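You operate a simulated robot arm through the tools that you are given. There is no shell and no other tool. Be economical: measure what you need, move in short steps, check, and stop when the job is done.

You are at the controls of a simulated two-armed robot. One attempt, no reset.

JOB
Take the parcel from the white desk and put it on the top of the wooden bench. Put the strap that says "250" from the packing table in the jornavel parcel hole and the strap that says "500" on the top of the narrow shelving. Put the blue tissue on top of the book on the top of the big counter. Fetch the white tissue and set it on the brown flat case. Take the purple bag and put it on the purple flat case. Put one of the clips from the packing table on the teal board there. Do these in any order. Set down upright: purple bag.

Only the result counts: the job must be done as asked and must still hold three seconds after the hand-in. Knocking over, shifting, dropping, spilling or breaking anything else fails it.

ROBOT AND FRAMES
Two 7-joint arms with fingered hands on one trunk, on a base that drives. Base frame: it is fixed to the floor where the robot stands at the start and does not move with it; the origin is under the middle of the robot, x ahead of it, y to its left, z up; the surface under the hand at the start is at about z = 0.78. Lengths are in m, angles in degrees, forces in N, time in s.
The left shoulder is at the start at [0.06, 0.126, 1.13], the right one opposite. With the tool pointing down near the work surface each hand reaches from about 0.36 to 0.72 m from the robot's upright axis, wherever it stands, measured 20 degrees to its own side. Places, roughly: Jornavel parcel hole (27x24 cm) [-4.96, -8.14, 1.24]; blue tissue (10x6x5 cm) [-3, -8.6, 0.8]; board (18x22x2 cm) [-1.9, -8.9, 0.8]; book (14x20x4 cm) [0.6, -8.1, 0.6]; brown flat case (18x21x3 cm) [-2.3, -8.9, 0.8]; clip (3x4x3 cm) [-1.7, -8.9, 0.8]; parcel [0.5, -0.25, 0.75]; purple bag [-2, -8.75, 0.75]; purple flat case (18x21x3 cm) [-1.8, -6, 0.9]; strap [-3.25, -9, 0.75]; top of the narrow shelving (48x25 cm) [-4.28, -9.08, 0.86]; top of the wooden bench [-4.3, -1.2, 0.8]; white tissue (10x6x5 cm) [-2.9, -8.6, 0.8]. Payload 2.5 kg a hand.
The tool frame of a hand sits at the grasp point between the pads (the TCP): z along the fingers, y along the line on which they close. The tips reach 0.03 m beyond it. Largest opening 0.104 m; the body of the gripper starts 0.035 m behind the TCP. The gripper is a hand of 5 fingers: y runs from the thumb to the fingers, the wrist lies at [-0.015, -0.104, -0.178] in the tool frame, and closing takes about 1.5 s.
Orientation is told as [roll, pitch, yaw] about the base's x, y, z axes, in that order, counted from this pose: with the fingers straight down and the wrist toward the robot, the tool's x, y and z point along [0, 1, 0], [1, 0, 0] and [0, 0, -1] of the base frame.

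CONTROLS
- The arms move only by the tool drive_tool. It takes "left_deltas", "right_deltas" or both (then of equal length, played together; a hand with none holds still); each is a list of rows, each a list of 7 numbers: the shift along the tool's x, y, z in m, then the turn, a rotation vector about the tool's x, y, z in degrees, then the finger opening in m, from 0 to 0.104. In form: [[dx, dy, dz, rx, ry, rz, hand], ...]. A call has 1 to 10 rows; each row shifts and turns the commanded pose from where the row before left it, along the tool's axes as they then stand. Rows are played at 5 a second. More than 0.05 m and 8.6 degrees between two rows, or a gripper value outside its range, and nothing of the call is played. A pose out of reach is approached as far as the arm can. The call stops where the force on the tool passes 40 N (or 10 N more than at its start, if that is more) or the arm is blocked; 0.2 s more then pass. Each finger travels about 0.153 m/s and halts on what it meets, pressing with about 27 N; the grip force reading is that of the motor and also rises with nothing between the fingers. The clock runs only during rows and for 0.2 s after the last one: add rows that do not move to give the fingers time. It gives the time, the measured TCP pose, the force on the tool (base axes), the opening and the grip force at its end, in the units of the frame above (readings bear some noise), with the torque about the TCP (base axes, N m) and any sound that the robot's microphone picked up.
- Cameras (640 x 400 px; columns grow to the right, rows downward): "scene" is now at [0.1159, -0.0207, 1.3224]; the picture's right is [-0.27, -0.96, 0.00], its down [-0.69, 0.20, -0.69] and it looks along [0.67, -0.19, -0.72] (base axes); focal length 290 px, centre (320, 200). "left" rides on the left gripper at [-0.08, -0.078, -0.141] in its tool frame; the picture's right is [-0.78, -0.30, 0.56], its down [0.54, -0.78, 0.33] and it looks along [0.33, 0.56, 0.76] (tool axes); focal length 247 px, centre (320, 200). "right" rides on the right gripper at [0.08, -0.077, -0.141] in its tool frame; the picture's right is [-0.78, 0.30, -0.56], its down [-0.53, -0.78, 0.33] and it looks along [-0.33, 0.56, 0.76] (tool axes); focal length 247 px, centre (320, 200). There is no depth. A picture from a camera that has moved, and an enlarged one, comes with that camera's place and axes in the base frame and with its lens.
- capture(camera): a new picture of that camera. It takes no simulated time.
- lift_body(by): slides the trunk up (or, below 0, down) by that many m; the arms and the scene camera ride with it, the base frame stays. It gives what a move gives, with no picture.
- base_move(legs): drives the robot by 1 to 6 legs, each [ahead, left, turn to the left] in m, m and degrees, along the robot's own axes; the way and the turn of a leg run together, so that a leg with both is an arc; at most 1.5 m and 180 degrees a leg. The arms and the cameras ride along, it lands a little off, and it stops where it bumps. It gives what a move gives.
- hand_shape(shape, hand): the hand has 5 fingers and takes this shape, open, in about a second: jaw (thumb against the fingers, like two jaws); tri (thumb and two fingers); tip (a fingertip pinch); poke (one finger out to press); point (the index stretched); flat (the hand flat); cup (the hand cupped); fist (a fist). The gripper value then closes the fingers along that shape, each until it touches; the sizes above hold for jaw. It gives what a move gives, with no picture.
- pan_tilt(pan, tilt): turns the head with the scene camera to pan (to the left, within 86 degrees either way) and tilt (down, from -29 to 69), counted from straight ahead of the robot. It gives what a move gives.
- enlarge(camera, box): a new picture of the part [left, top, right, bottom] of that camera's present view, enlarged. It takes no simulated time.
- job_done(): hands the job in; it is judged then, once.

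Go step by step. Nothing tells you exact positions but the pictures and the camera data: compare them with the known pose of the tool, close in by small moves and look again before you grip or let go. The budget is 207 turns and 202 pictures, counting those below and the enlarged ones. Unless the task says otherwise, let go and move clear before handing in.

The tools are called as a command line: name --argument value ..., lists and objects as JSON in quotes. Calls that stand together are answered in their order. drive_tool: Moves the arms, as the interface text tells. Its arguments: {"type":"object","properties":{"left_deltas":{"type":"array"},"right_deltas":{"type":"array"}},"required":[]} The other tools are called the same way: lift_body (by) slides the trunk up or down; hand_shape (shape, hand) gives the hand a shape; base_move (legs) drives the base; pan_tilt (pan, tilt) turns the head that bears the scene camera; capture (camera) takes a picture; enlarge (camera, box) takes an enlarged picture of a part of a camera's view; job_done () hands the job in.

At the start:

```text
time: 0.0
left_eef_pos: [0.526, 0.0677, 1.0569]
left_tcp_rot: [0.1, 0.0, 0.1]
left_contact_force: [0.2, 0.0, -1.0]
left_ft_torque: [0.0, -0.04, 0.0]
left_width: 0.1037
left_gripper_force: 0.0
left_shape: jaw
right_eef_pos: [0.4055, -0.3432, 1.0645]
right_tcp_rot: [0.0, 0.1, 0.1]
right_contact_force: [-0.3, -0.2, 0.2]
right_ft_torque: [0.03, 0.02, -0.02]
right_width: 0.1035
right_gripper_force: 0.0
right_shape: jaw
trunk travel left (down, up): [-0.525, 0.415]
robot x, y, heading: [0.0008, -0.0005, 0.2]
head pan, tilt: [-15.9, 46.0]
```

scene: 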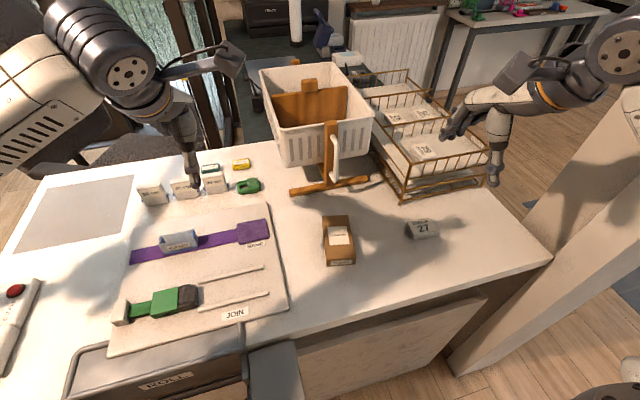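
right: 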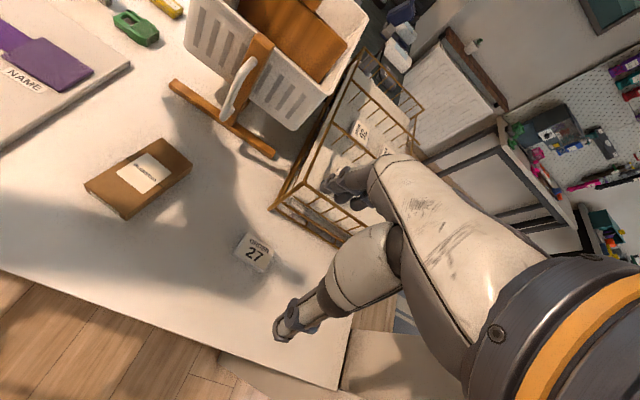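
left: 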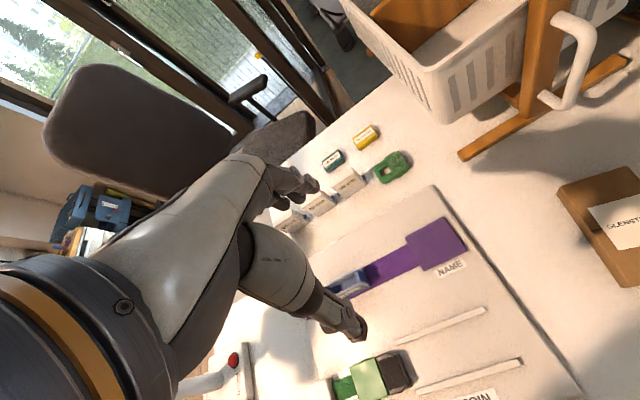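

The parcel is the brown box on the white desk, right of centre. I'll look closer at it before reaching with the right hand.

enlarge --camera "scene" --box '[260, 180, 460, 305]'

enlarge --camera "right" --box '[60, 110, 300, 260]'

```text
3.20 times, centred on (360, 242) of scene
camera zoom: at [0.1159, -0.0207, 1.3224], right [-0.27, -0.96, 0.0], down [-0.69, 0.2, -0.69], along [0.67, -0.19, -0.72], focal length 928 px, centre (192, 64)
```

zoom: 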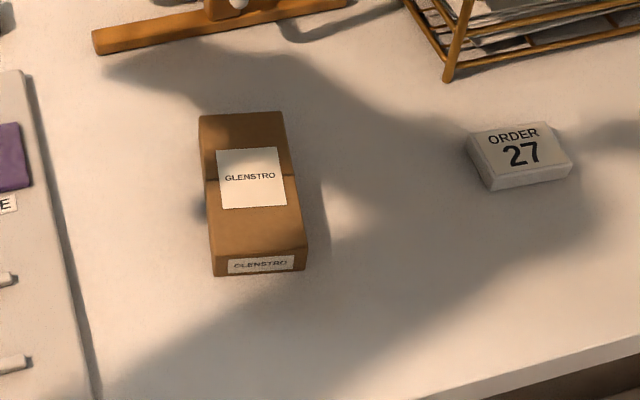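

```text
2.67 times, centred on (180, 185) of right
camera zoom: at [0.3271, -0.2647, 1.2055], right [0.3, -0.78, 0.56], down [-0.78, -0.54, -0.33], along [0.56, -0.33, -0.76], focal length 659 px, centre (693, 240)
```

zoom: 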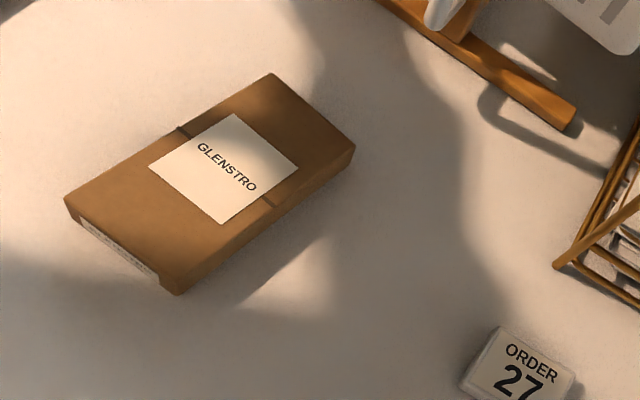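

The parcel lies about at [0.481, -0.166], 12 × 6 × 2.6 cm, its length turned -11.5° from x. I turn the right hand 78° so it closes across the width.

drive_tool --right_deltas '[[0, 0, 0, 0, 0, -7.85, 0.104], [0, 0, 0, 0, 0, -7.85, 0.104], [0, 0, 0, 0, 0, -7.85, 0.104], [0, 0, 0, 0, 0, -7.85, 0.104], [0, 0, 0, 0, 0, -7.85, 0.104], [0, 0, 0, 0, 0, -7.85, 0.104], [0, 0, 0, 0, 0, -7.85, 0.104], [0, 0, 0, 0, 0, -7.85, 0.104], [0, 0, 0, 0, 0, -7.85, 0.104], [0, 0, 0, 0, 0, -7.85, 0.104]]'

```text
time: 2.2
left_eef_pos: [0.5277, 0.0674, 1.0569]
left_tcp_rot: [0.0, 0.0, 0.0]
left_contact_force: [0.0, -0.8, 0.2]
left_ft_torque: [0.0, -0.04, 0.0]
left_width: 0.1036
left_gripper_force: 0.1
left_shape: jaw
right_eef_pos: [0.4053, -0.3424, 1.0628]
right_tcp_rot: [0.0, 0.0, 78.8]
right_contact_force: [1.3, -0.3, -0.2]
right_ft_torque: [0.0, -0.04, 0.01]
right_width: 0.1036
right_gripper_force: 0.0
right_shape: jaw
trunk travel left (down, up): [-0.525, 0.415]
robot x, y, heading: [-0.0006, 0.0002, -0.1]
head pan, tilt: [-15.9, 46.0]
```

The turn went as planned. Next I move over the parcel and part way down.

drive_tool --right_deltas '[[-0.0077, 0.0377, 0.025, 0, 0, 0, 0.104], [-0.0077, 0.0377, 0.025, 0, 0, 0, 0.104], [-0.0077, 0.0377, 0.025, 0, 0, 0, 0.104], [-0.0077, 0.0377, 0.025, 0, 0, 0, 0.104], [-0.0077, 0.0377, 0.025, 0, 0, 0, 0.104], [0, 0, 0, 0, 0, 0, 0.104]]'

capture --camera "scene"

capture --camera "right"

```text
time: 3.6
left_eef_pos: [0.5273, 0.0676, 1.0558]
left_tcp_rot: [0.0, -0.1, 0.2]
left_contact_force: [-0.1, 0.0, 0.3]
left_ft_torque: [0.0, -0.02, -0.03]
left_width: 0.1035
left_gripper_force: 0.1
left_shape: jaw
right_eef_pos: [0.4816, -0.1675, 0.9394]
right_tcp_rot: [0.0, -0.1, 78.6]
right_contact_force: [-0.9, -0.1, -0.1]
right_ft_torque: [-0.01, 0.01, -0.03]
right_width: 0.1035
right_gripper_force: 0.0
right_shape: jaw
trunk travel left (down, up): [-0.525, 0.415]
robot x, y, heading: [-0.0002, -0.0005, -0.1]
head pan, tilt: [-15.9, 46.0]
```

```text
196 pictures are left
camera scene: at [0.1159, -0.0208, 1.3224], right [-0.27, -0.96, 0.0], down [-0.69, 0.2, -0.69], along [0.67, -0.19, -0.72], focal length 290 px, centre (320, 200)
```

scene: 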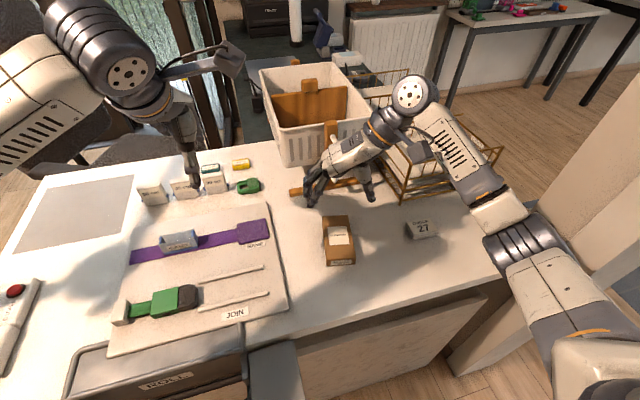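

```text
195 pictures are left
camera right: at [0.3871, -0.2287, 1.0808], right [0.82, 0.14, 0.56], down [0.37, -0.87, -0.33], along [0.44, 0.48, -0.76], focal length 247 px, centre (320, 200)
```

right: 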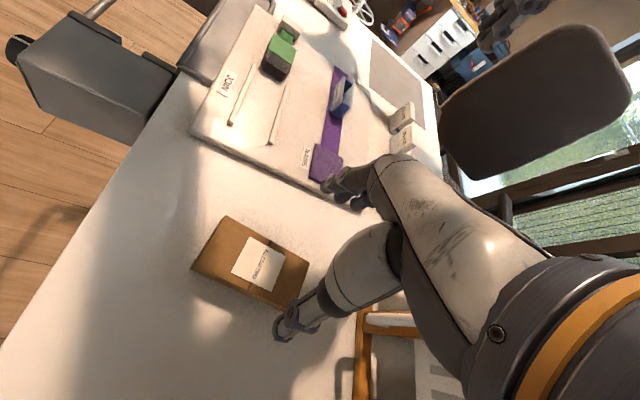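

The hand is centred above the parcel. I go down until the tips are just above the desk and look before closing.

drive_tool --right_deltas '[[0, 0, 0.04, 0, 0, 0, 0.104], [0, 0, 0.04, 0, 0, 0, 0.104], [0, 0, 0.03, 0, 0, 0, 0.104], [0, 0, 0.012, 0, 0, 0, 0.104], [0, 0, 0, 0, 0, 0, 0.104]]'

capture --camera "right"

enlarge --camera "scene" --box '[260, 160, 460, 285]'

```text
time: 4.8
left_eef_pos: [0.5265, 0.0678, 1.0557]
left_tcp_rot: [0.0, 0.0, 0.0]
left_contact_force: [1.0, -1.1, 0.3]
left_ft_torque: [-0.03, -0.02, 0.0]
left_width: 0.1037
left_gripper_force: 0.0
left_shape: jaw
right_eef_pos: [0.4813, -0.1675, 0.8151]
right_tcp_rot: [0.0, 0.0, 78.6]
right_contact_force: [-0.5, 0.0, 0.7]
right_ft_torque: [-0.02, -0.02, 0.04]
right_width: 0.1038
right_gripper_force: 0.0
right_shape: jaw
trunk travel left (down, up): [-0.525, 0.415]
robot x, y, heading: [0.0021, -0.0019, 0.1]
head pan, tilt: [-15.9, 46.0]
```

```text
194 pictures are left
camera right: at [0.3877, -0.228, 0.9569], right [0.82, 0.14, 0.56], down [0.37, -0.87, -0.33], along [0.44, 0.48, -0.76], focal length 247 px, centre (320, 200)
```

right: 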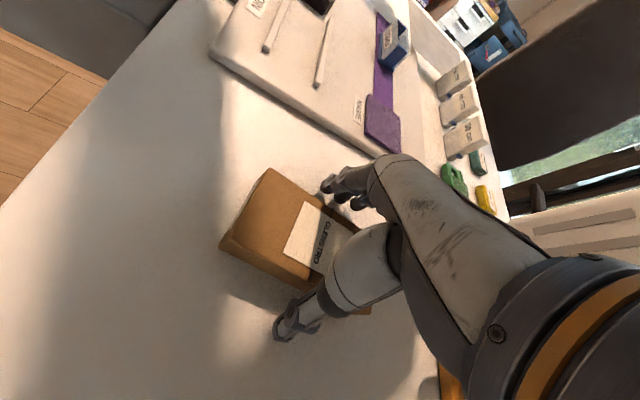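

```text
3.20 times, centred on (360, 222) of scene
camera zoom: at [0.1159, -0.0207, 1.3224], right [-0.27, -0.96, 0.0], down [-0.69, 0.2, -0.69], along [0.67, -0.19, -0.72], focal length 928 px, centre (192, 128)
```

zoom: 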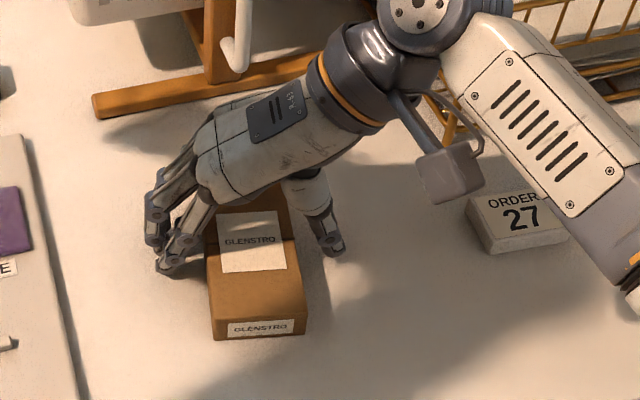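

The fingers straddle the parcel. I lower 4 mm and close.

drive_tool --right_deltas '[[0, 0, 0.004, 0, 0, 0, 0.104], [0, 0, 0, 0, 0, 0, 0.05], [0, 0, 0, 0, 0, 0, 0.03], [0, 0, 0, 0, 0, 0, 0.03], [0, 0, 0, 0, 0, 0, 0.03], [0, 0, 0, 0, 0, 0, 0.03], [0, 0, 0, 0, 0, 0, 0.03], [0, 0, 0, 0, 0, 0, 0.03]]'

capture --camera "right"

```text
time: 6.6
left_eef_pos: [0.5259, 0.0684, 1.0569]
left_tcp_rot: [0.0, 0.0, 0.1]
left_contact_force: [-0.8, 0.1, -0.2]
left_ft_torque: [0.0, -0.02, -0.01]
left_width: 0.1038
left_gripper_force: 0.1
left_shape: jaw
right_eef_pos: [0.4809, -0.1668, 0.8123]
right_tcp_rot: [-0.1, -0.1, 78.5]
right_contact_force: [-0.3, 1.1, 0.4]
right_ft_torque: [0.0, 0.01, -0.01]
right_width: 0.0557
right_gripper_force: 27.1
right_shape: jaw
trunk travel left (down, up): [-0.525, 0.415]
robot x, y, heading: [-0.0027, 0.001, 0.0]
head pan, tilt: [-15.9, 46.0]
```

```text
192 pictures are left
camera right: at [0.3875, -0.2279, 0.9537], right [0.82, 0.14, 0.56], down [0.37, -0.87, -0.33], along [0.44, 0.48, -0.76], focal length 247 px, centre (320, 200)
```

right: 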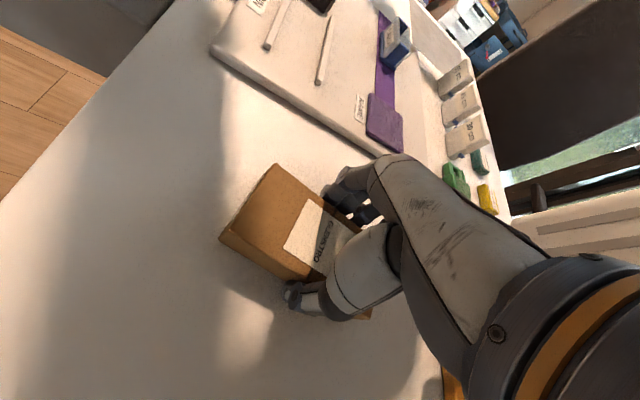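

Grip is firm at 5.6 cm width. I lift.

drive_tool --right_deltas '[[0, 0, -0.03, 0, 0, 0, 0.03], [0, 0, -0.04, 0, 0, 0, 0.03], [0, 0, -0.04, 0, 0, 0, 0.03], [0, 0, -0.04, 0, 0, 0, 0.03], [0, 0, -0.04, 0, 0, 0, 0.03], [0, 0, -0.03, 0, 0, 0, 0.03]]'

capture --camera "right"

capture --camera "scene"

```text
time: 8.0
left_eef_pos: [0.5263, 0.0681, 1.0557]
left_tcp_rot: [0.0, 0.0, 0.2]
left_contact_force: [0.1, 0.0, 0.9]
left_ft_torque: [0.0, -0.02, -0.01]
left_width: 0.104
left_gripper_force: 0.0
left_shape: jaw
right_eef_pos: [0.4814, -0.1649, 1.0325]
right_tcp_rot: [0.0, 0.0, 78.5]
right_contact_force: [0.3, 0.1, -1.1]
right_ft_torque: [0.0, -0.02, 0.02]
right_width: 0.0557
right_gripper_force: 27.4
right_shape: jaw
trunk travel left (down, up): [-0.525, 0.415]
robot x, y, heading: [0.0001, 0.0003, -0.0]
head pan, tilt: [-15.9, 46.0]
```

```text
191 pictures are left
camera right: at [0.3872, -0.2259, 1.175], right [0.82, 0.14, 0.56], down [0.37, -0.87, -0.33], along [0.44, 0.48, -0.76], focal length 247 px, centre (320, 200)
```

right: 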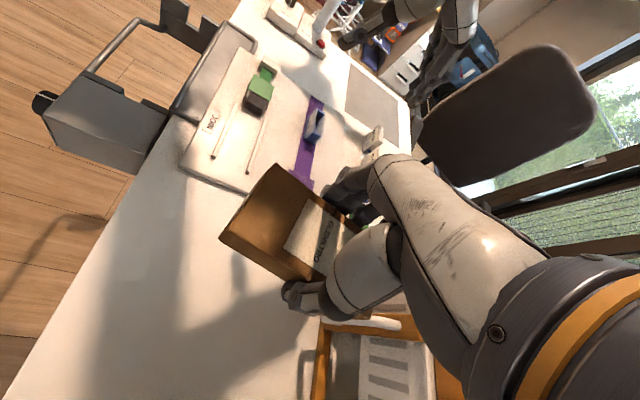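

```text
190 pictures are left
camera scene: at [0.1159, -0.0206, 1.3224], right [-0.27, -0.96, 0.0], down [-0.69, 0.2, -0.69], along [0.67, -0.19, -0.72], focal length 290 px, centre (320, 200)
```

scene: 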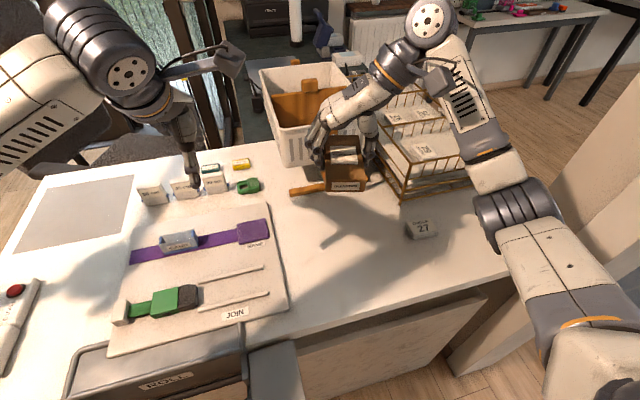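

The parcel is held. I now look around both sides to plan the drive.

pan_tilt --pan 86 --tilt 15

capture --camera "scene"

pan_tilt --pan -86 --tilt 15

capture --camera "scene"

```text
time: 9.8
left_eef_pos: [0.5278, 0.0672, 1.056]
left_tcp_rot: [0.0, 0.0, 0.0]
left_contact_force: [1.3, 0.1, -0.3]
left_ft_torque: [-0.02, 0.01, -0.01]
left_width: 0.1036
left_gripper_force: 0.0
left_shape: jaw
right_eef_pos: [0.4814, -0.1657, 1.0316]
right_tcp_rot: [0.1, 0.1, 78.4]
right_contact_force: [-0.6, 0.2, -1.3]
right_ft_torque: [0.02, 0.02, 0.02]
right_width: 0.0557
right_gripper_force: 26.8
right_shape: jaw
trunk travel left (down, up): [-0.525, 0.415]
robot x, y, heading: [0.0008, -0.0013, 0.2]
head pan, tilt: [85.9, 15.0]
```

```text
189 pictures are left
camera scene: at [0.0452, 0.0944, 1.3706], right [1.0, -0.07, 0.0], down [-0.02, -0.26, -0.97], along [0.07, 0.96, -0.26], focal length 290 px, centre (320, 200)
```

scene: 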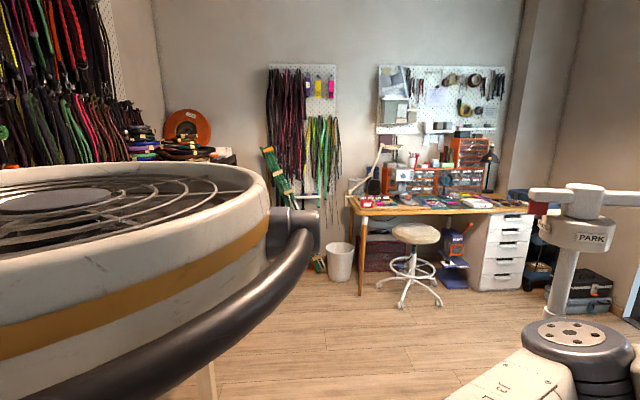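

```text
time: 12.4
left_eef_pos: [0.5282, 0.0677, 1.0552]
left_tcp_rot: [0.0, 0.0, 0.1]
left_contact_force: [0.1, 0.2, -0.4]
left_ft_torque: [0.01, -0.04, -0.05]
left_width: 0.1034
left_gripper_force: 0.1
left_shape: jaw
right_eef_pos: [0.4825, -0.1645, 1.0318]
right_tcp_rot: [0.0, -0.1, 78.5]
right_contact_force: [0.1, 0.2, -0.2]
right_ft_torque: [0.0, 0.04, 0.0]
right_width: 0.0557
right_gripper_force: 27.1
right_shape: jaw
trunk travel left (down, up): [-0.525, 0.415]
robot x, y, heading: [0.0014, 0.0001, 0.1]
head pan, tilt: [-85.9, 15.0]
```

```text
188 pictures are left
camera scene: at [0.0452, -0.0919, 1.3706], right [-1.0, -0.07, 0.0], down [-0.02, 0.26, -0.97], along [0.07, -0.96, -0.26], focal length 290 px, centre (320, 200)
```

scene: 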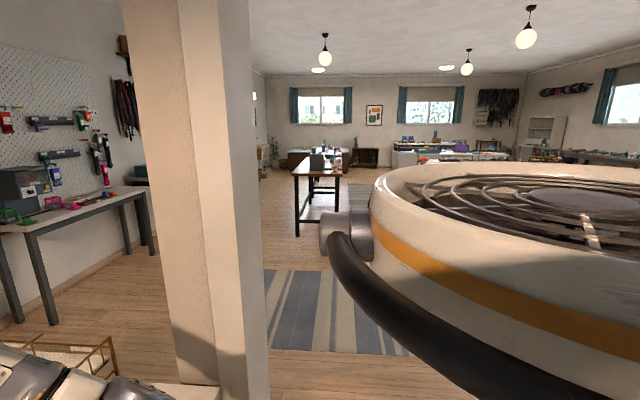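

The room stretches toward -y; the bench is behind me at about [-4.3, -1.2]. I back off from the desk and turn left in steps to see what is behind.

base_move --legs '[[-0.3, 0, 0], [-0.25, 0, 0], [0, 0, 70]]'

pan_tilt --pan 80 --tilt 20

capture --camera "scene"

pan_tilt --pan 20 --tilt 20

capture --camera "scene"

```text
time: 16.8
left_eef_pos: [-0.0297, 0.151, 1.0491]
left_tcp_rot: [-0.5, 0.7, 8.6]
left_contact_force: [0.2, -0.6, 0.2]
left_ft_torque: [-0.02, 0.03, -0.05]
left_width: 0.1039
left_gripper_force: 0.2
left_shape: jaw
right_eef_pos: [-0.0406, -0.0861, 1.0286]
right_tcp_rot: [0.5, 0.6, 87.0]
right_contact_force: [0.3, 0.5, -1.0]
right_ft_torque: [-0.02, 0.0, 0.01]
right_width: 0.0556
right_gripper_force: 27.4
right_shape: jaw
trunk travel left (down, up): [-0.525, 0.415]
robot x, y, heading: [-0.5484, -0.0032, 8.3]
head pan, tilt: [-85.9, 15.0]
stopped in leg 3: the robot was blocked; the commanded pose is now the measured one
```

```text
time: 19.3
left_eef_pos: [-0.0295, 0.1547, 1.049]
left_tcp_rot: [-0.6, 0.7, 8.7]
left_contact_force: [0.2, 0.0, -1.0]
left_ft_torque: [0.03, -0.04, 0.04]
left_width: 0.1039
left_gripper_force: 0.0
left_shape: jaw
right_eef_pos: [-0.0406, -0.082, 1.028]
right_tcp_rot: [0.6, 0.6, 87.2]
right_contact_force: [0.0, -0.1, 0.2]
right_ft_torque: [-0.03, 0.01, 0.04]
right_width: 0.0558
right_gripper_force: 27.4
right_shape: jaw
trunk travel left (down, up): [-0.525, 0.415]
robot x, y, heading: [-0.5481, -0.0008, 8.6]
head pan, tilt: [80.0, 20.0]
```

```text
187 pictures are left
camera scene: at [-0.497, 0.1119, 1.3608], right [1.0, -0.02, -0.01], down [-0.02, -0.35, -0.94], along [0.02, 0.94, -0.35], focal length 290 px, centre (320, 200)
```

scene: 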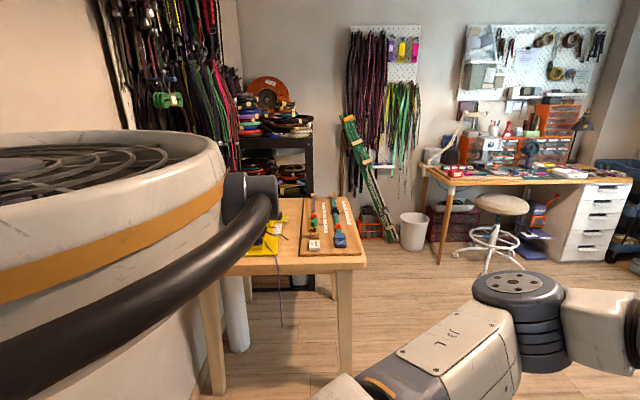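

```text
time: 20.6
left_eef_pos: [-0.0297, 0.1542, 1.0491]
left_tcp_rot: [-0.6, 0.7, 8.7]
left_contact_force: [-0.2, 0.0, -0.4]
left_ft_torque: [-0.02, -0.02, -0.01]
left_width: 0.1042
left_gripper_force: 0.1
left_shape: jaw
right_eef_pos: [-0.0404, -0.0822, 1.0286]
right_tcp_rot: [0.7, 0.8, 87.2]
right_contact_force: [-0.1, 0.3, -0.8]
right_ft_torque: [0.0, 0.0, -0.01]
right_width: 0.0557
right_gripper_force: 26.4
right_shape: jaw
trunk travel left (down, up): [-0.525, 0.415]
robot x, y, heading: [-0.5502, 0.0031, 8.7]
head pan, tilt: [20.0, 20.0]
```

```text
186 pictures are left
camera scene: at [-0.4175, 0.0635, 1.3605], right [0.48, -0.88, 0.0], down [-0.31, -0.17, -0.93], along [0.82, 0.45, -0.36], focal length 290 px, centre (320, 200)
```

scene: 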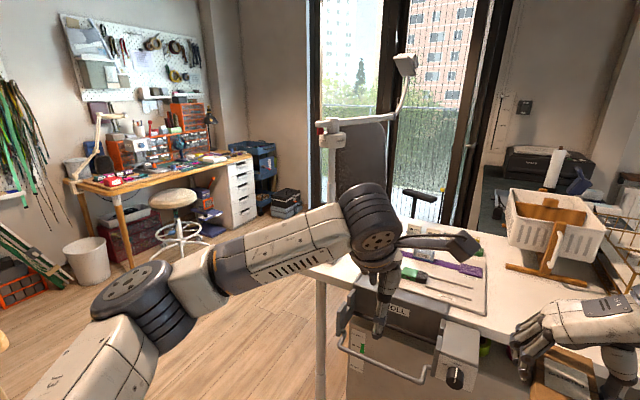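

The turn got blocked early. I look to the right and rear right to see with what.

pan_tilt --pan -45 --tilt 35

capture --camera "scene"

pan_tilt --pan -86 --tilt 35

capture --camera "scene"

```text
time: 21.9
left_eef_pos: [-0.0301, 0.1539, 1.0488]
left_tcp_rot: [-0.4, 0.6, 8.8]
left_contact_force: [0.3, -0.4, 0.0]
left_ft_torque: [-0.03, 0.0, -0.01]
left_width: 0.1037
left_gripper_force: 0.1
left_shape: jaw
right_eef_pos: [-0.0401, -0.0841, 1.0284]
right_tcp_rot: [0.6, 0.7, 87.1]
right_contact_force: [-0.6, -0.6, -0.5]
right_ft_torque: [-0.04, 0.01, -0.01]
right_width: 0.0554
right_gripper_force: 27.0
right_shape: jaw
trunk travel left (down, up): [-0.525, 0.415]
robot x, y, heading: [-0.5481, 0.0014, 8.7]
head pan, tilt: [-45.0, 35.0]
```

```text
185 pictures are left
camera scene: at [-0.4283, -0.0337, 1.3379], right [-0.59, -0.81, 0.01], down [-0.47, 0.33, -0.82], along [0.65, -0.49, -0.58], focal length 290 px, centre (320, 200)
```

scene: 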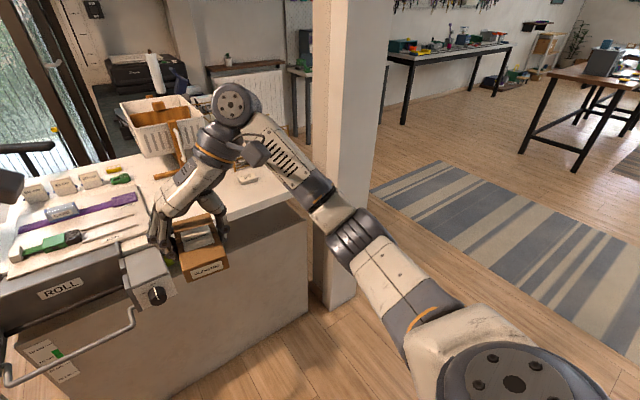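

```text
time: 23.0
left_eef_pos: [-0.0296, 0.1545, 1.0482]
left_tcp_rot: [-0.5, 0.8, 8.6]
left_contact_force: [0.6, 1.1, 1.0]
left_ft_torque: [0.01, 0.04, -0.01]
left_width: 0.1035
left_gripper_force: 0.0
left_shape: jaw
right_eef_pos: [-0.0387, -0.083, 1.0287]
right_tcp_rot: [0.6, 0.7, 87.2]
right_contact_force: [0.4, -0.3, 0.1]
right_ft_torque: [-0.02, 0.0, 0.0]
right_width: 0.0555
right_gripper_force: 27.0
right_shape: jaw
trunk travel left (down, up): [-0.525, 0.415]
robot x, y, heading: [-0.5499, 0.0015, 8.6]
head pan, tilt: [-85.9, 35.0]
```

```text
184 pictures are left
camera scene: at [-0.4796, -0.0679, 1.3388], right [-0.97, -0.22, 0.01], down [-0.14, 0.55, -0.82], along [0.18, -0.8, -0.57], focal length 290 px, centre (320, 200)
```

scene: 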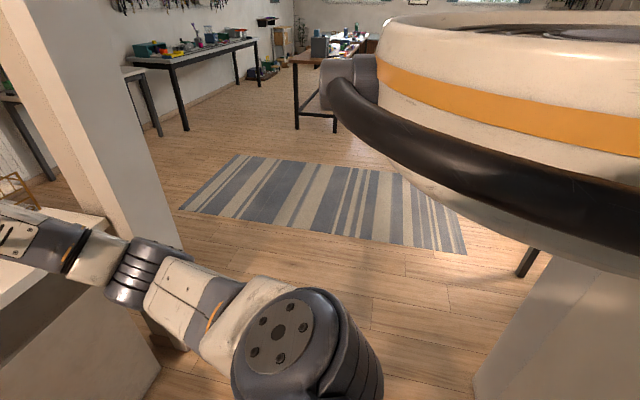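

My back (the round body reaches about 0.5 m behind) likely touches a partition at x≈-1.0, and there is a pillar front-right at x≥0.2. I tuck the hands, straighten, go ahead a bit and slip out sideways toward -y.

drive_tool --left_deltas '[[0, -0.035, 0, 0, 0, 0, 0.104], [0, -0.035, 0, 0, 0, 0, 0.104], [0, -0.035, 0, 0, 0, 0, 0.104]]' --right_deltas '[[0.026, -0.005, 0, 0, 0, 0, 0.03], [0.026, -0.005, 0, 0, 0, 0, 0.03], [0.026, -0.005, 0, 0, 0, 0, 0.03]]'

base_move --legs '[[0.03, 0, 0], [0, 0, -8.6], [0.08, 0, 0], [0, -0.3, 0]]'

capture --camera "scene"

```text
time: 23.8
left_eef_pos: [-0.1347, 0.1376, 1.0513]
left_tcp_rot: [-0.5, 0.8, 8.8]
left_contact_force: [0.2, -0.8, 0.2]
left_ft_torque: [-0.04, -0.01, -0.01]
left_width: 0.1038
left_gripper_force: 0.0
left_shape: jaw
right_eef_pos: [-0.1186, -0.0954, 1.029]
right_tcp_rot: [0.6, 0.6, 87.3]
right_contact_force: [-0.5, 0.8, -0.6]
right_ft_torque: [0.0, 0.02, -0.01]
right_width: 0.0557
right_gripper_force: 26.8
right_shape: jaw
trunk travel left (down, up): [-0.525, 0.415]
robot x, y, heading: [-0.5527, 0.0, 8.7]
head pan, tilt: [-85.9, 35.0]
```

```text
time: 27.6
left_eef_pos: [-0.0187, -0.2271, 1.0572]
left_tcp_rot: [0.1, 0.0, -0.2]
left_contact_force: [0.3, 0.5, 0.2]
left_ft_torque: [0.0, 0.02, 0.02]
left_width: 0.1037
left_gripper_force: 0.1
left_shape: jaw
right_eef_pos: [-0.0382, -0.4593, 1.0326]
right_tcp_rot: [0.0, -0.1, 78.1]
right_contact_force: [-0.1, -0.3, 0.2]
right_ft_torque: [-0.01, -0.02, 0.03]
right_width: 0.0559
right_gripper_force: 27.0
right_shape: jaw
trunk travel left (down, up): [-0.525, 0.415]
robot x, y, heading: [-0.439, -0.2925, -0.3]
head pan, tilt: [-85.9, 35.0]
```

```text
183 pictures are left
camera scene: at [-0.3952, -0.3788, 1.3386], right [-1.0, -0.07, 0.0], down [-0.04, 0.57, -0.82], along [0.05, -0.82, -0.57], focal length 290 px, centre (320, 200)
```

scene: 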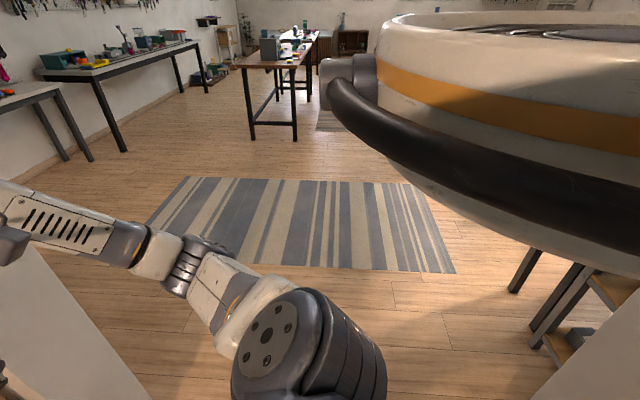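

The way -y is open with a rug ahead. I strafe out 1.4 m more and then turn right to face -y.

base_move --legs '[[0, -0.9, 0], [0, -0.6, 0], [0, 0, -90]]'

pan_tilt --pan -70 --tilt 20

capture --camera "scene"

pan_tilt --pan 0 --tilt 15

capture --camera "scene"

```text
time: 39.2
left_eef_pos: [-0.3847, -2.212, 1.057]
left_tcp_rot: [0.0, 0.0, -91.0]
left_contact_force: [0.8, -0.9, -0.1]
left_ft_torque: [-0.02, -0.04, 0.01]
left_width: 0.1038
left_gripper_force: 0.1
left_shape: jaw
right_eef_pos: [-0.6158, -2.1878, 1.0328]
right_tcp_rot: [0.0, 0.0, -12.6]
right_contact_force: [-0.4, 0.7, -0.9]
right_ft_torque: [0.05, -0.03, -0.01]
right_width: 0.0556
right_gripper_force: 27.2
right_shape: jaw
trunk travel left (down, up): [-0.525, 0.415]
robot x, y, heading: [-0.4429, -1.7887, -91.0]
head pan, tilt: [-85.9, 35.0]
```

```text
time: 40.0
left_eef_pos: [-0.3854, -2.2126, 1.0563]
left_tcp_rot: [0.0, 0.0, -91.0]
left_contact_force: [-0.4, -0.3, -0.6]
left_ft_torque: [-0.01, 0.01, 0.01]
left_width: 0.1039
left_gripper_force: 0.0
left_shape: jaw
right_eef_pos: [-0.6166, -2.188, 1.0315]
right_tcp_rot: [-0.1, 0.0, -12.6]
right_contact_force: [-0.3, -0.7, -1.0]
right_ft_torque: [-0.02, 0.0, -0.03]
right_width: 0.0556
right_gripper_force: 26.7
right_shape: jaw
trunk travel left (down, up): [-0.525, 0.415]
robot x, y, heading: [-0.4457, -1.7902, -91.1]
head pan, tilt: [-70.0, 20.0]
```

```text
182 pictures are left
camera scene: at [-0.5333, -1.8591, 1.3624], right [-0.32, 0.95, 0.0], down [0.32, 0.11, -0.94], along [-0.89, -0.3, -0.34], focal length 290 px, centre (320, 200)
```

scene: 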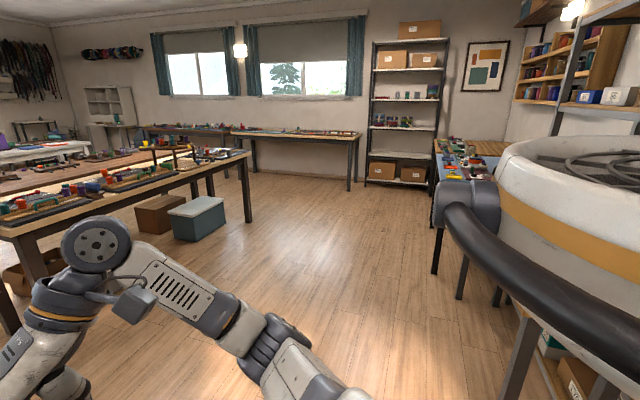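

```text
time: 41.4
left_eef_pos: [-0.3846, -2.2128, 1.0564]
left_tcp_rot: [0.0, 0.0, -91.0]
left_contact_force: [-0.3, -0.5, 0.0]
left_ft_torque: [-0.01, 0.03, -0.02]
left_width: 0.1038
left_gripper_force: 0.1
left_shape: jaw
right_eef_pos: [-0.6154, -2.1885, 1.032]
right_tcp_rot: [0.0, 0.0, -12.6]
right_contact_force: [0.3, 0.8, -0.3]
right_ft_torque: [0.02, 0.0, 0.02]
right_width: 0.0557
right_gripper_force: 27.3
right_shape: jaw
trunk travel left (down, up): [-0.525, 0.415]
robot x, y, heading: [-0.4405, -1.788, -91.3]
head pan, tilt: [0.0, 15.0]
```

```text
181 pictures are left
camera scene: at [-0.447, -1.9223, 1.3706], right [-1.0, 0.02, 0.0], down [0.01, 0.26, -0.97], along [-0.02, -0.97, -0.26], focal length 290 px, centre (320, 200)
```

scene: 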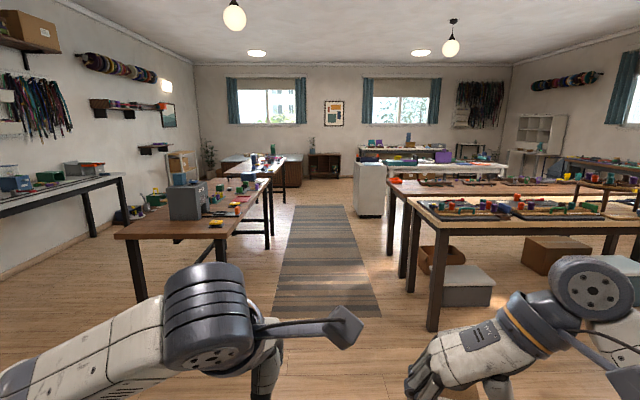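

Clear floor leads west along y≈-1.9. I enlarge the area around the wooden bench by the north wall.

base_move --legs '[[0, 0, -88], [0.7, 0, 0]]'

pan_tilt --pan -20 --tilt 20

capture --camera "scene"

```text
time: 49.0
left_eef_pos: [-1.5599, -1.8436, 1.0561]
left_tcp_rot: [0.0, -0.1, 179.1]
left_contact_force: [-0.3, 0.5, 0.2]
left_ft_torque: [0.0, 0.03, -0.01]
left_width: 0.1038
left_gripper_force: 0.0
left_shape: jaw
right_eef_pos: [-1.5375, -1.6117, 1.0327]
right_tcp_rot: [0.0, 0.0, -102.3]
right_contact_force: [-0.1, 0.3, -0.2]
right_ft_torque: [0.0, -0.02, 0.02]
right_width: 0.0557
right_gripper_force: 27.5
right_shape: jaw
trunk travel left (down, up): [-0.525, 0.415]
robot x, y, heading: [-1.1372, -1.7823, 179.0]
head pan, tilt: [0.0, 15.0]
```

```text
time: 49.8
left_eef_pos: [-1.5599, -1.8443, 1.0562]
left_tcp_rot: [0.1, 0.1, 179.2]
left_contact_force: [0.5, 0.7, -0.3]
left_ft_torque: [0.02, 0.01, 0.01]
left_width: 0.1039
left_gripper_force: 0.0
left_shape: jaw
right_eef_pos: [-1.5373, -1.6121, 1.0319]
right_tcp_rot: [0.0, 0.0, -102.3]
right_contact_force: [-0.6, -0.2, -0.7]
right_ft_torque: [-0.01, 0.03, 0.0]
right_width: 0.0554
right_gripper_force: 27.0
right_shape: jaw
trunk travel left (down, up): [-0.525, 0.415]
robot x, y, heading: [-1.14, -1.7811, 178.9]
head pan, tilt: [-20.0, 20.0]
```

```text
180 pictures are left
camera scene: at [-1.2669, -1.7486, 1.3625], right [0.35, 0.94, 0.0], down [0.32, -0.12, -0.94], along [-0.88, 0.33, -0.34], focal length 290 px, centre (320, 200)
```

scene: 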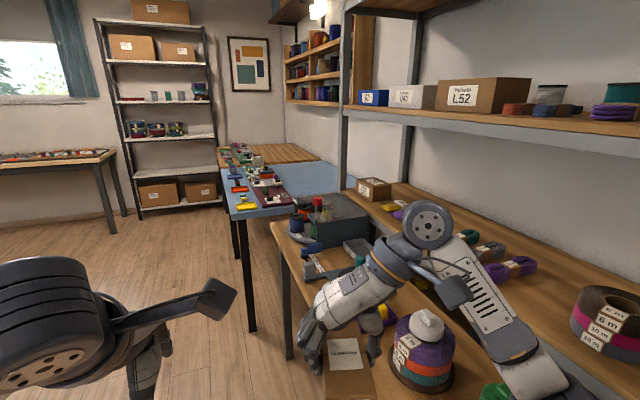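

The slatted bench beyond the blue-topped table is the target; my right arm is close to a near shelf unit, so I shift left and then drive west, staying at y≈-2.3.

base_move --legs '[[0, 0.5, 0], [1.4, 0, 0], [1.3, 0, 0]]'

pan_tilt --pan -60 --tilt 25

capture --camera "scene"

```text
time: 65.3
left_eef_pos: [-4.2449, -2.2252, 1.0563]
left_tcp_rot: [0.0, 0.0, 176.9]
left_contact_force: [-0.3, 0.0, -0.2]
left_ft_torque: [0.0, 0.01, -0.02]
left_width: 0.1039
left_gripper_force: 0.1
left_shape: jaw
right_eef_pos: [-4.2121, -1.9954, 1.033]
right_tcp_rot: [0.0, 0.0, -104.7]
right_contact_force: [0.2, 0.4, -0.1]
right_ft_torque: [-0.02, 0.0, 0.04]
right_width: 0.0559
right_gripper_force: 26.4
right_shape: jaw
trunk travel left (down, up): [-0.525, 0.415]
robot x, y, heading: [-3.818, -2.1843, 176.8]
head pan, tilt: [-20.0, 20.0]
```

```text
time: 66.4
left_eef_pos: [-4.2433, -2.225, 1.0568]
left_tcp_rot: [0.1, 0.0, 176.9]
left_contact_force: [0.4, 0.4, -0.7]
left_ft_torque: [-0.03, -0.01, -0.02]
left_width: 0.1039
left_gripper_force: 0.1
left_shape: jaw
right_eef_pos: [-4.2122, -1.9945, 1.0317]
right_tcp_rot: [0.1, 0.0, -104.6]
right_contact_force: [0.0, 0.2, 0.3]
right_ft_torque: [-0.01, 0.01, 0.02]
right_width: 0.0557
right_gripper_force: 27.0
right_shape: jaw
trunk travel left (down, up): [-0.525, 0.415]
robot x, y, heading: [-3.8186, -2.183, 176.9]
head pan, tilt: [-60.0, 25.0]
```

```text
179 pictures are left
camera scene: at [-3.9031, -2.0964, 1.3544], right [0.89, 0.45, 0.0], down [0.19, -0.38, -0.91], along [-0.41, 0.81, -0.42], focal length 290 px, centre (320, 200)
```

scene: 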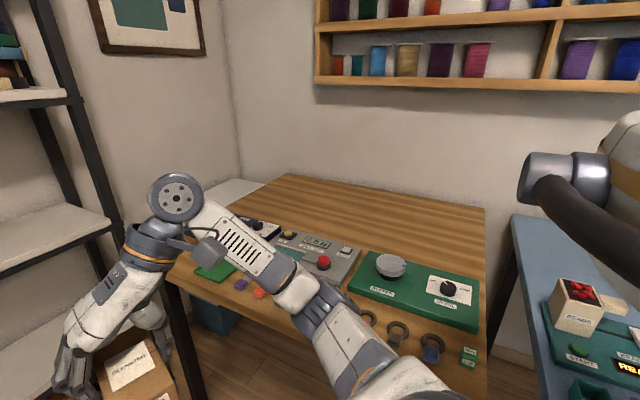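

The bench top holds devices in front but a clear rear. I step away and turn to face it.

base_move --legs '[[0, 0.35, 0], [0, 0, -87]]'

pan_tilt --pan 0 --tilt 30

capture --camera "scene"

```text
time: 72.4
left_eef_pos: [-3.9031, -2.1154, 1.057]
left_tcp_rot: [0.0, -0.1, 89.8]
left_contact_force: [-0.8, -0.3, -0.6]
left_ft_torque: [0.0, 0.03, 0.0]
left_width: 0.104
left_gripper_force: 0.0
left_shape: jaw
right_eef_pos: [-3.6712, -2.1349, 1.0315]
right_tcp_rot: [0.0, 0.0, 168.3]
right_contact_force: [-0.5, -0.8, -0.9]
right_ft_torque: [0.02, 0.01, -0.01]
right_width: 0.0558
right_gripper_force: 26.9
right_shape: jaw
trunk travel left (down, up): [-0.525, 0.415]
robot x, y, heading: [-3.8386, -2.5415, 89.9]
head pan, tilt: [-60.0, 25.0]
```

```text
time: 73.7
left_eef_pos: [-3.9029, -2.1144, 1.0568]
left_tcp_rot: [-0.1, 0.0, 89.8]
left_contact_force: [0.1, 0.8, 0.4]
left_ft_torque: [0.02, 0.04, -0.02]
left_width: 0.1036
left_gripper_force: 0.1
left_shape: jaw
right_eef_pos: [-3.6709, -2.1364, 1.0326]
right_tcp_rot: [0.0, 0.0, 168.4]
right_contact_force: [0.1, -0.7, -0.6]
right_ft_torque: [0.01, 0.01, 0.02]
right_width: 0.0558
right_gripper_force: 27.5
right_shape: jaw
trunk travel left (down, up): [-0.525, 0.415]
robot x, y, heading: [-3.8386, -2.5375, 90.0]
head pan, tilt: [0.0, 30.0]
```

```text
178 pictures are left
camera scene: at [-3.8393, -2.4048, 1.3465], right [1.0, 0.0, 0.0], down [0.0, -0.5, -0.87], along [0.0, 0.87, -0.5], focal length 290 px, centre (320, 200)
```

scene: 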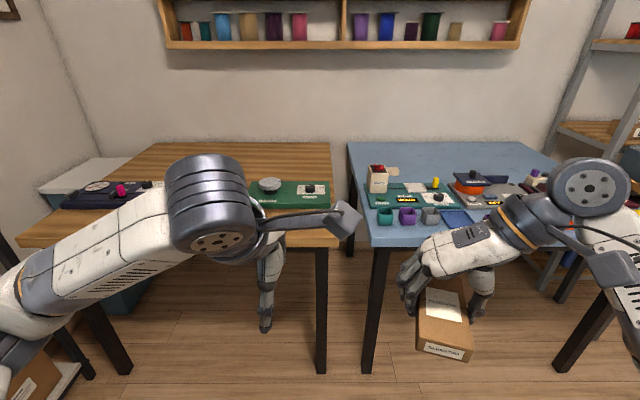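

The wooden bench spans x -4.72…-3.81, front edge y≈-1.73. I move nearer and look down on it for a clear patch.

base_move --legs '[[0.3, 0.16, 0]]'

pan_tilt --pan 0 --tilt 42

capture --camera "scene"

```text
time: 76.0
left_eef_pos: [-4.0621, -1.8108, 1.0572]
left_tcp_rot: [-0.1, 0.1, 89.7]
left_contact_force: [-0.3, -0.4, -0.2]
left_ft_torque: [-0.03, 0.0, 0.02]
left_width: 0.104
left_gripper_force: 0.1
left_shape: jaw
right_eef_pos: [-3.8308, -1.8307, 1.0316]
right_tcp_rot: [-0.1, 0.0, 168.2]
right_contact_force: [1.5, 0.2, -0.2]
right_ft_torque: [0.03, 0.0, -0.01]
right_width: 0.0558
right_gripper_force: 26.9
right_shape: jaw
trunk travel left (down, up): [-0.525, 0.415]
robot x, y, heading: [-4.0002, -2.2336, 89.8]
head pan, tilt: [0.0, 30.0]
```

```text
time: 76.7
left_eef_pos: [-4.0633, -1.811, 1.055]
left_tcp_rot: [-0.2, 0.0, 89.7]
left_contact_force: [-0.4, -0.3, -0.2]
left_ft_torque: [-0.01, -0.03, 0.0]
left_width: 0.1039
left_gripper_force: 0.1
left_shape: jaw
right_eef_pos: [-3.8305, -1.8313, 1.0333]
right_tcp_rot: [0.0, 0.0, 168.2]
right_contact_force: [-0.2, 0.1, 0.4]
right_ft_torque: [-0.05, -0.02, -0.01]
right_width: 0.0557
right_gripper_force: 26.7
right_shape: jaw
trunk travel left (down, up): [-0.525, 0.415]
robot x, y, heading: [-3.9963, -2.2311, 89.6]
head pan, tilt: [0.0, 42.0]
```

```text
177 pictures are left
camera scene: at [-3.9989, -2.1077, 1.3282], right [1.0, 0.0, 0.0], down [0.0, -0.67, -0.74], along [0.0, 0.74, -0.67], focal length 290 px, centre (320, 200)
```

scene: 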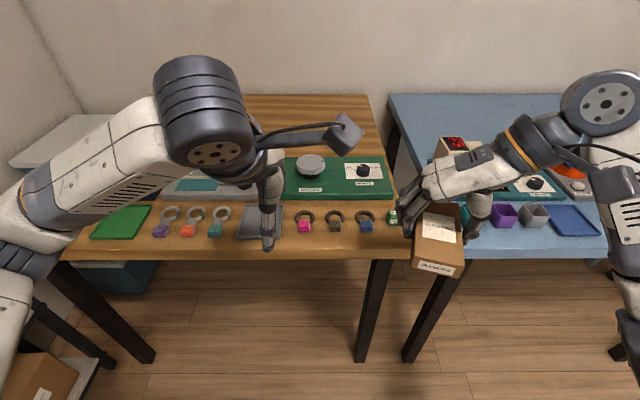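

Only the rear strip (y≈-1.30…-0.83) is clear. I look straight down to see how far my base protrudes so I can approach closely.

pan_tilt --pan 0 --tilt 69

capture --camera "scene"

```text
time: 77.6
left_eef_pos: [-4.0629, -1.8104, 1.0575]
left_tcp_rot: [-0.1, 0.1, 89.7]
left_contact_force: [0.1, 1.1, -0.2]
left_ft_torque: [0.01, -0.02, 0.0]
left_width: 0.1037
left_gripper_force: 0.0
left_shape: jaw
right_eef_pos: [-3.8311, -1.8323, 1.0317]
right_tcp_rot: [0.0, 0.0, 168.2]
right_contact_force: [-0.7, 0.7, -0.2]
right_ft_torque: [0.01, 0.0, -0.01]
right_width: 0.0555
right_gripper_force: 26.2
right_shape: jaw
trunk travel left (down, up): [-0.525, 0.415]
robot x, y, heading: [-3.999, -2.2295, 89.5]
head pan, tilt: [0.0, 68.8]
```

```text
176 pictures are left
camera scene: at [-3.999, -2.1353, 1.295], right [1.0, 0.0, 0.0], down [0.0, -0.93, -0.36], along [0.0, 0.36, -0.93], focal length 290 px, centre (320, 200)
```

scene: 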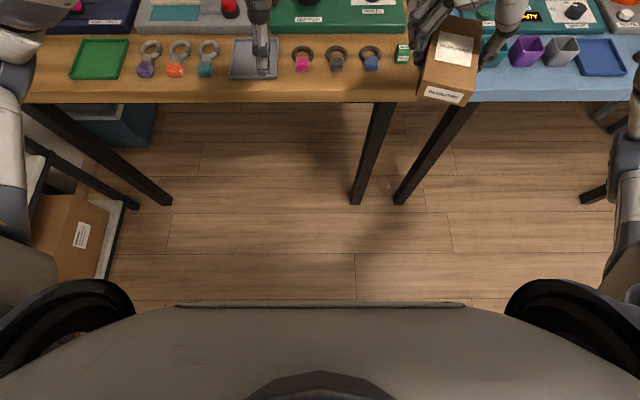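

My base front is only ~0.13 m ahead of the centre, so I can come close. I turn the right hand back to straight and ease the left hand aside.

drive_tool --right_deltas '[[0, 0, 0, 0, 0, 7.85, 0.03], [0, 0, 0, 0, 0, 7.85, 0.03], [0, 0, 0, 0, 0, 7.85, 0.03], [0, 0, 0, 0, 0, 7.85, 0.03], [0, 0, 0, 0, 0, 7.85, 0.03], [0, 0, 0, 0, 0, 7.85, 0.03], [0, 0, 0, 0, 0, 7.85, 0.03], [0, 0, 0, 0, 0, 7.85, 0.03], [0, 0, 0, 0, 0, 7.85, 0.03], [0, 0, 0, 0, 0, 7.85, 0.03]]' --left_deltas '[[0.02, 0, 0, 0, 0, 0, 0.104], [0.02, 0, 0, 0, 0, 0, 0.104], [0.02, 0, 0, 0, 0, 0, 0.104], [0.02, 0, 0, 0, 0, 0, 0.104], [0.02, 0, 0, 0, 0, 0, 0.104], [0, 0, 0, 0, 0, 0, 0.104], [0, 0, 0, 0, 0, 0, 0.104], [0, 0, 0, 0, 0, 0, 0.104], [0, 0, 0, 0, 0, 0, 0.104], [0, 0, 0, 0, 0, 0, 0.104]]'

base_move --legs '[[0.2, 0, 0], [0.13, 0, 0]]'

pan_tilt --pan -10 --tilt 45

capture --camera "scene"

```text
time: 79.8
left_eef_pos: [-4.1623, -1.8108, 1.0566]
left_tcp_rot: [-0.1, 0.0, 89.6]
left_contact_force: [0.3, 0.2, 0.0]
left_ft_torque: [-0.01, -0.02, -0.01]
left_width: 0.1037
left_gripper_force: 0.0
left_shape: jaw
right_eef_pos: [-3.8311, -1.831, 1.0313]
right_tcp_rot: [0.0, 0.0, 89.5]
right_contact_force: [0.4, -0.5, -0.7]
right_ft_torque: [0.03, -0.03, 0.0]
right_width: 0.0558
right_gripper_force: 26.8
right_shape: jaw
trunk travel left (down, up): [-0.525, 0.415]
robot x, y, heading: [-3.995, -2.2344, 89.4]
head pan, tilt: [0.0, 68.8]
```

```text
time: 82.3
left_eef_pos: [-4.1618, -1.4855, 1.0569]
left_tcp_rot: [-0.1, -0.1, 89.8]
left_contact_force: [0.7, -0.2, 0.7]
left_ft_torque: [-0.04, -0.04, -0.02]
left_width: 0.1036
left_gripper_force: 0.0
left_shape: jaw
right_eef_pos: [-3.8287, -1.506, 1.031]
right_tcp_rot: [0.1, 0.0, 89.8]
right_contact_force: [0.2, 1.1, -0.2]
right_ft_torque: [-0.01, 0.01, 0.02]
right_width: 0.0556
right_gripper_force: 26.9
right_shape: jaw
trunk travel left (down, up): [-0.525, 0.415]
robot x, y, heading: [-3.9931, -1.9043, 89.9]
head pan, tilt: [0.0, 68.8]
```

```text
time: 83.2
left_eef_pos: [-4.1633, -1.4853, 1.0558]
left_tcp_rot: [0.0, -0.1, 89.8]
left_contact_force: [-0.5, -0.3, 0.4]
left_ft_torque: [-0.01, -0.02, -0.01]
left_width: 0.1039
left_gripper_force: 0.0
left_shape: jaw
right_eef_pos: [-3.8288, -1.5059, 1.0323]
right_tcp_rot: [0.0, 0.0, 89.8]
right_contact_force: [0.1, 0.6, -0.8]
right_ft_torque: [0.02, 0.02, -0.03]
right_width: 0.0554
right_gripper_force: 26.7
right_shape: jaw
trunk travel left (down, up): [-0.525, 0.415]
robot x, y, heading: [-3.9961, -1.9088, 89.5]
head pan, tilt: [-10.0, 45.0]
```

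```text
175 pictures are left
camera scene: at [-3.9836, -1.7861, 1.3238], right [0.98, -0.18, 0.0], down [-0.13, -0.7, -0.71], along [0.13, 0.7, -0.71], focal length 290 px, centre (320, 200)
```

scene: 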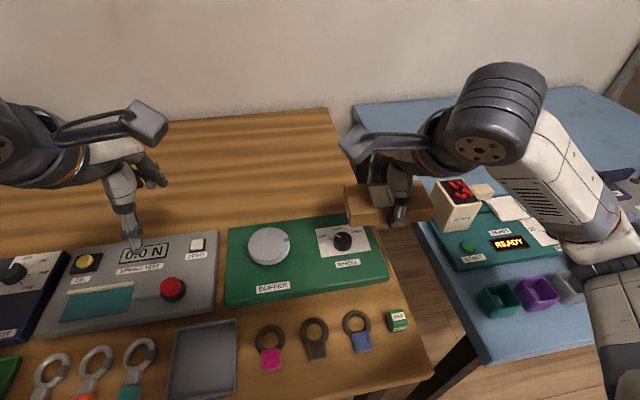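

There's a large clear area behind the green board. I carry the parcel to above [-3.97, -1.22].

drive_tool --right_deltas '[[0.0201, 0.0409, 0, 0, 0, 0, 0.03], [0.0201, 0.0409, 0, 0, 0, 0, 0.03], [0.0201, 0.0409, 0, 0, 0, 0, 0.03], [0.0201, 0.0409, 0, 0, 0, 0, 0.03], [0.0201, 0.0409, 0, 0, 0, 0, 0.03], [0.0201, 0.0409, 0, 0, 0, 0, 0.03], [0.0201, 0.0409, 0, 0, 0, 0, 0.03], [0, 0, 0.03, 0, 0, 0, 0.03], [0, 0, 0.03, 0, 0, 0, 0.03], [0, 0, 0.03, 0, 0, 0, 0.03]]'

capture --camera "scene"

capture --camera "right"

```text
time: 85.4
left_eef_pos: [-4.1618, -1.4859, 1.0571]
left_tcp_rot: [-0.1, -0.1, 89.7]
left_contact_force: [-0.3, 0.0, -0.1]
left_ft_torque: [-0.03, -0.02, 0.0]
left_width: 0.1038
left_gripper_force: 0.1
left_shape: jaw
right_eef_pos: [-3.9614, -1.2362, 0.9378]
right_tcp_rot: [-0.1, -0.1, 89.7]
right_contact_force: [-0.4, -0.3, -0.2]
right_ft_torque: [0.04, -0.01, 0.05]
right_width: 0.0551
right_gripper_force: 27.3
right_shape: jaw
right hand out of reach, approached as far as the arm can: row 7
trunk travel left (down, up): [-0.525, 0.415]
robot x, y, heading: [-3.9944, -1.9071, 89.7]
head pan, tilt: [-10.0, 45.0]
```

```text
174 pictures are left
camera scene: at [-3.9838, -1.7862, 1.3239], right [0.98, -0.18, 0.0], down [-0.13, -0.7, -0.71], along [0.13, 0.7, -0.71], focal length 290 px, centre (320, 200)
```

scene: 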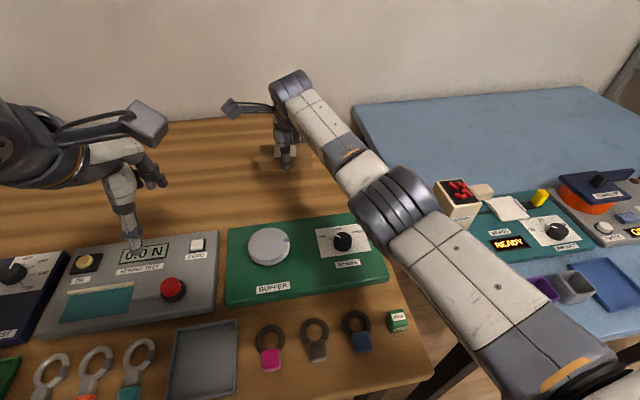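

```text
173 pictures are left
camera right: at [-4.0418, -1.3148, 1.0805], right [0.78, 0.29, 0.56], down [0.53, -0.78, -0.33], along [0.34, 0.56, -0.76], focal length 247 px, centre (320, 200)
```

right: 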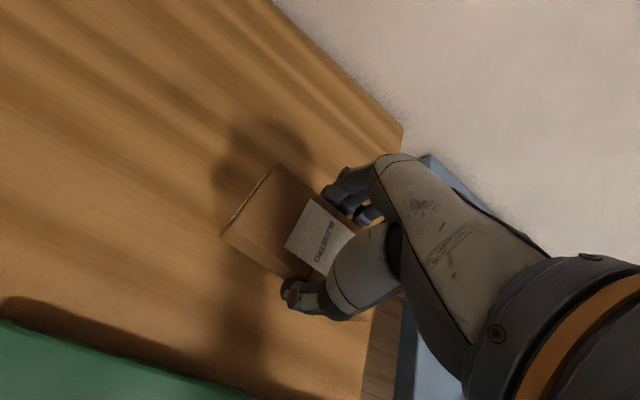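

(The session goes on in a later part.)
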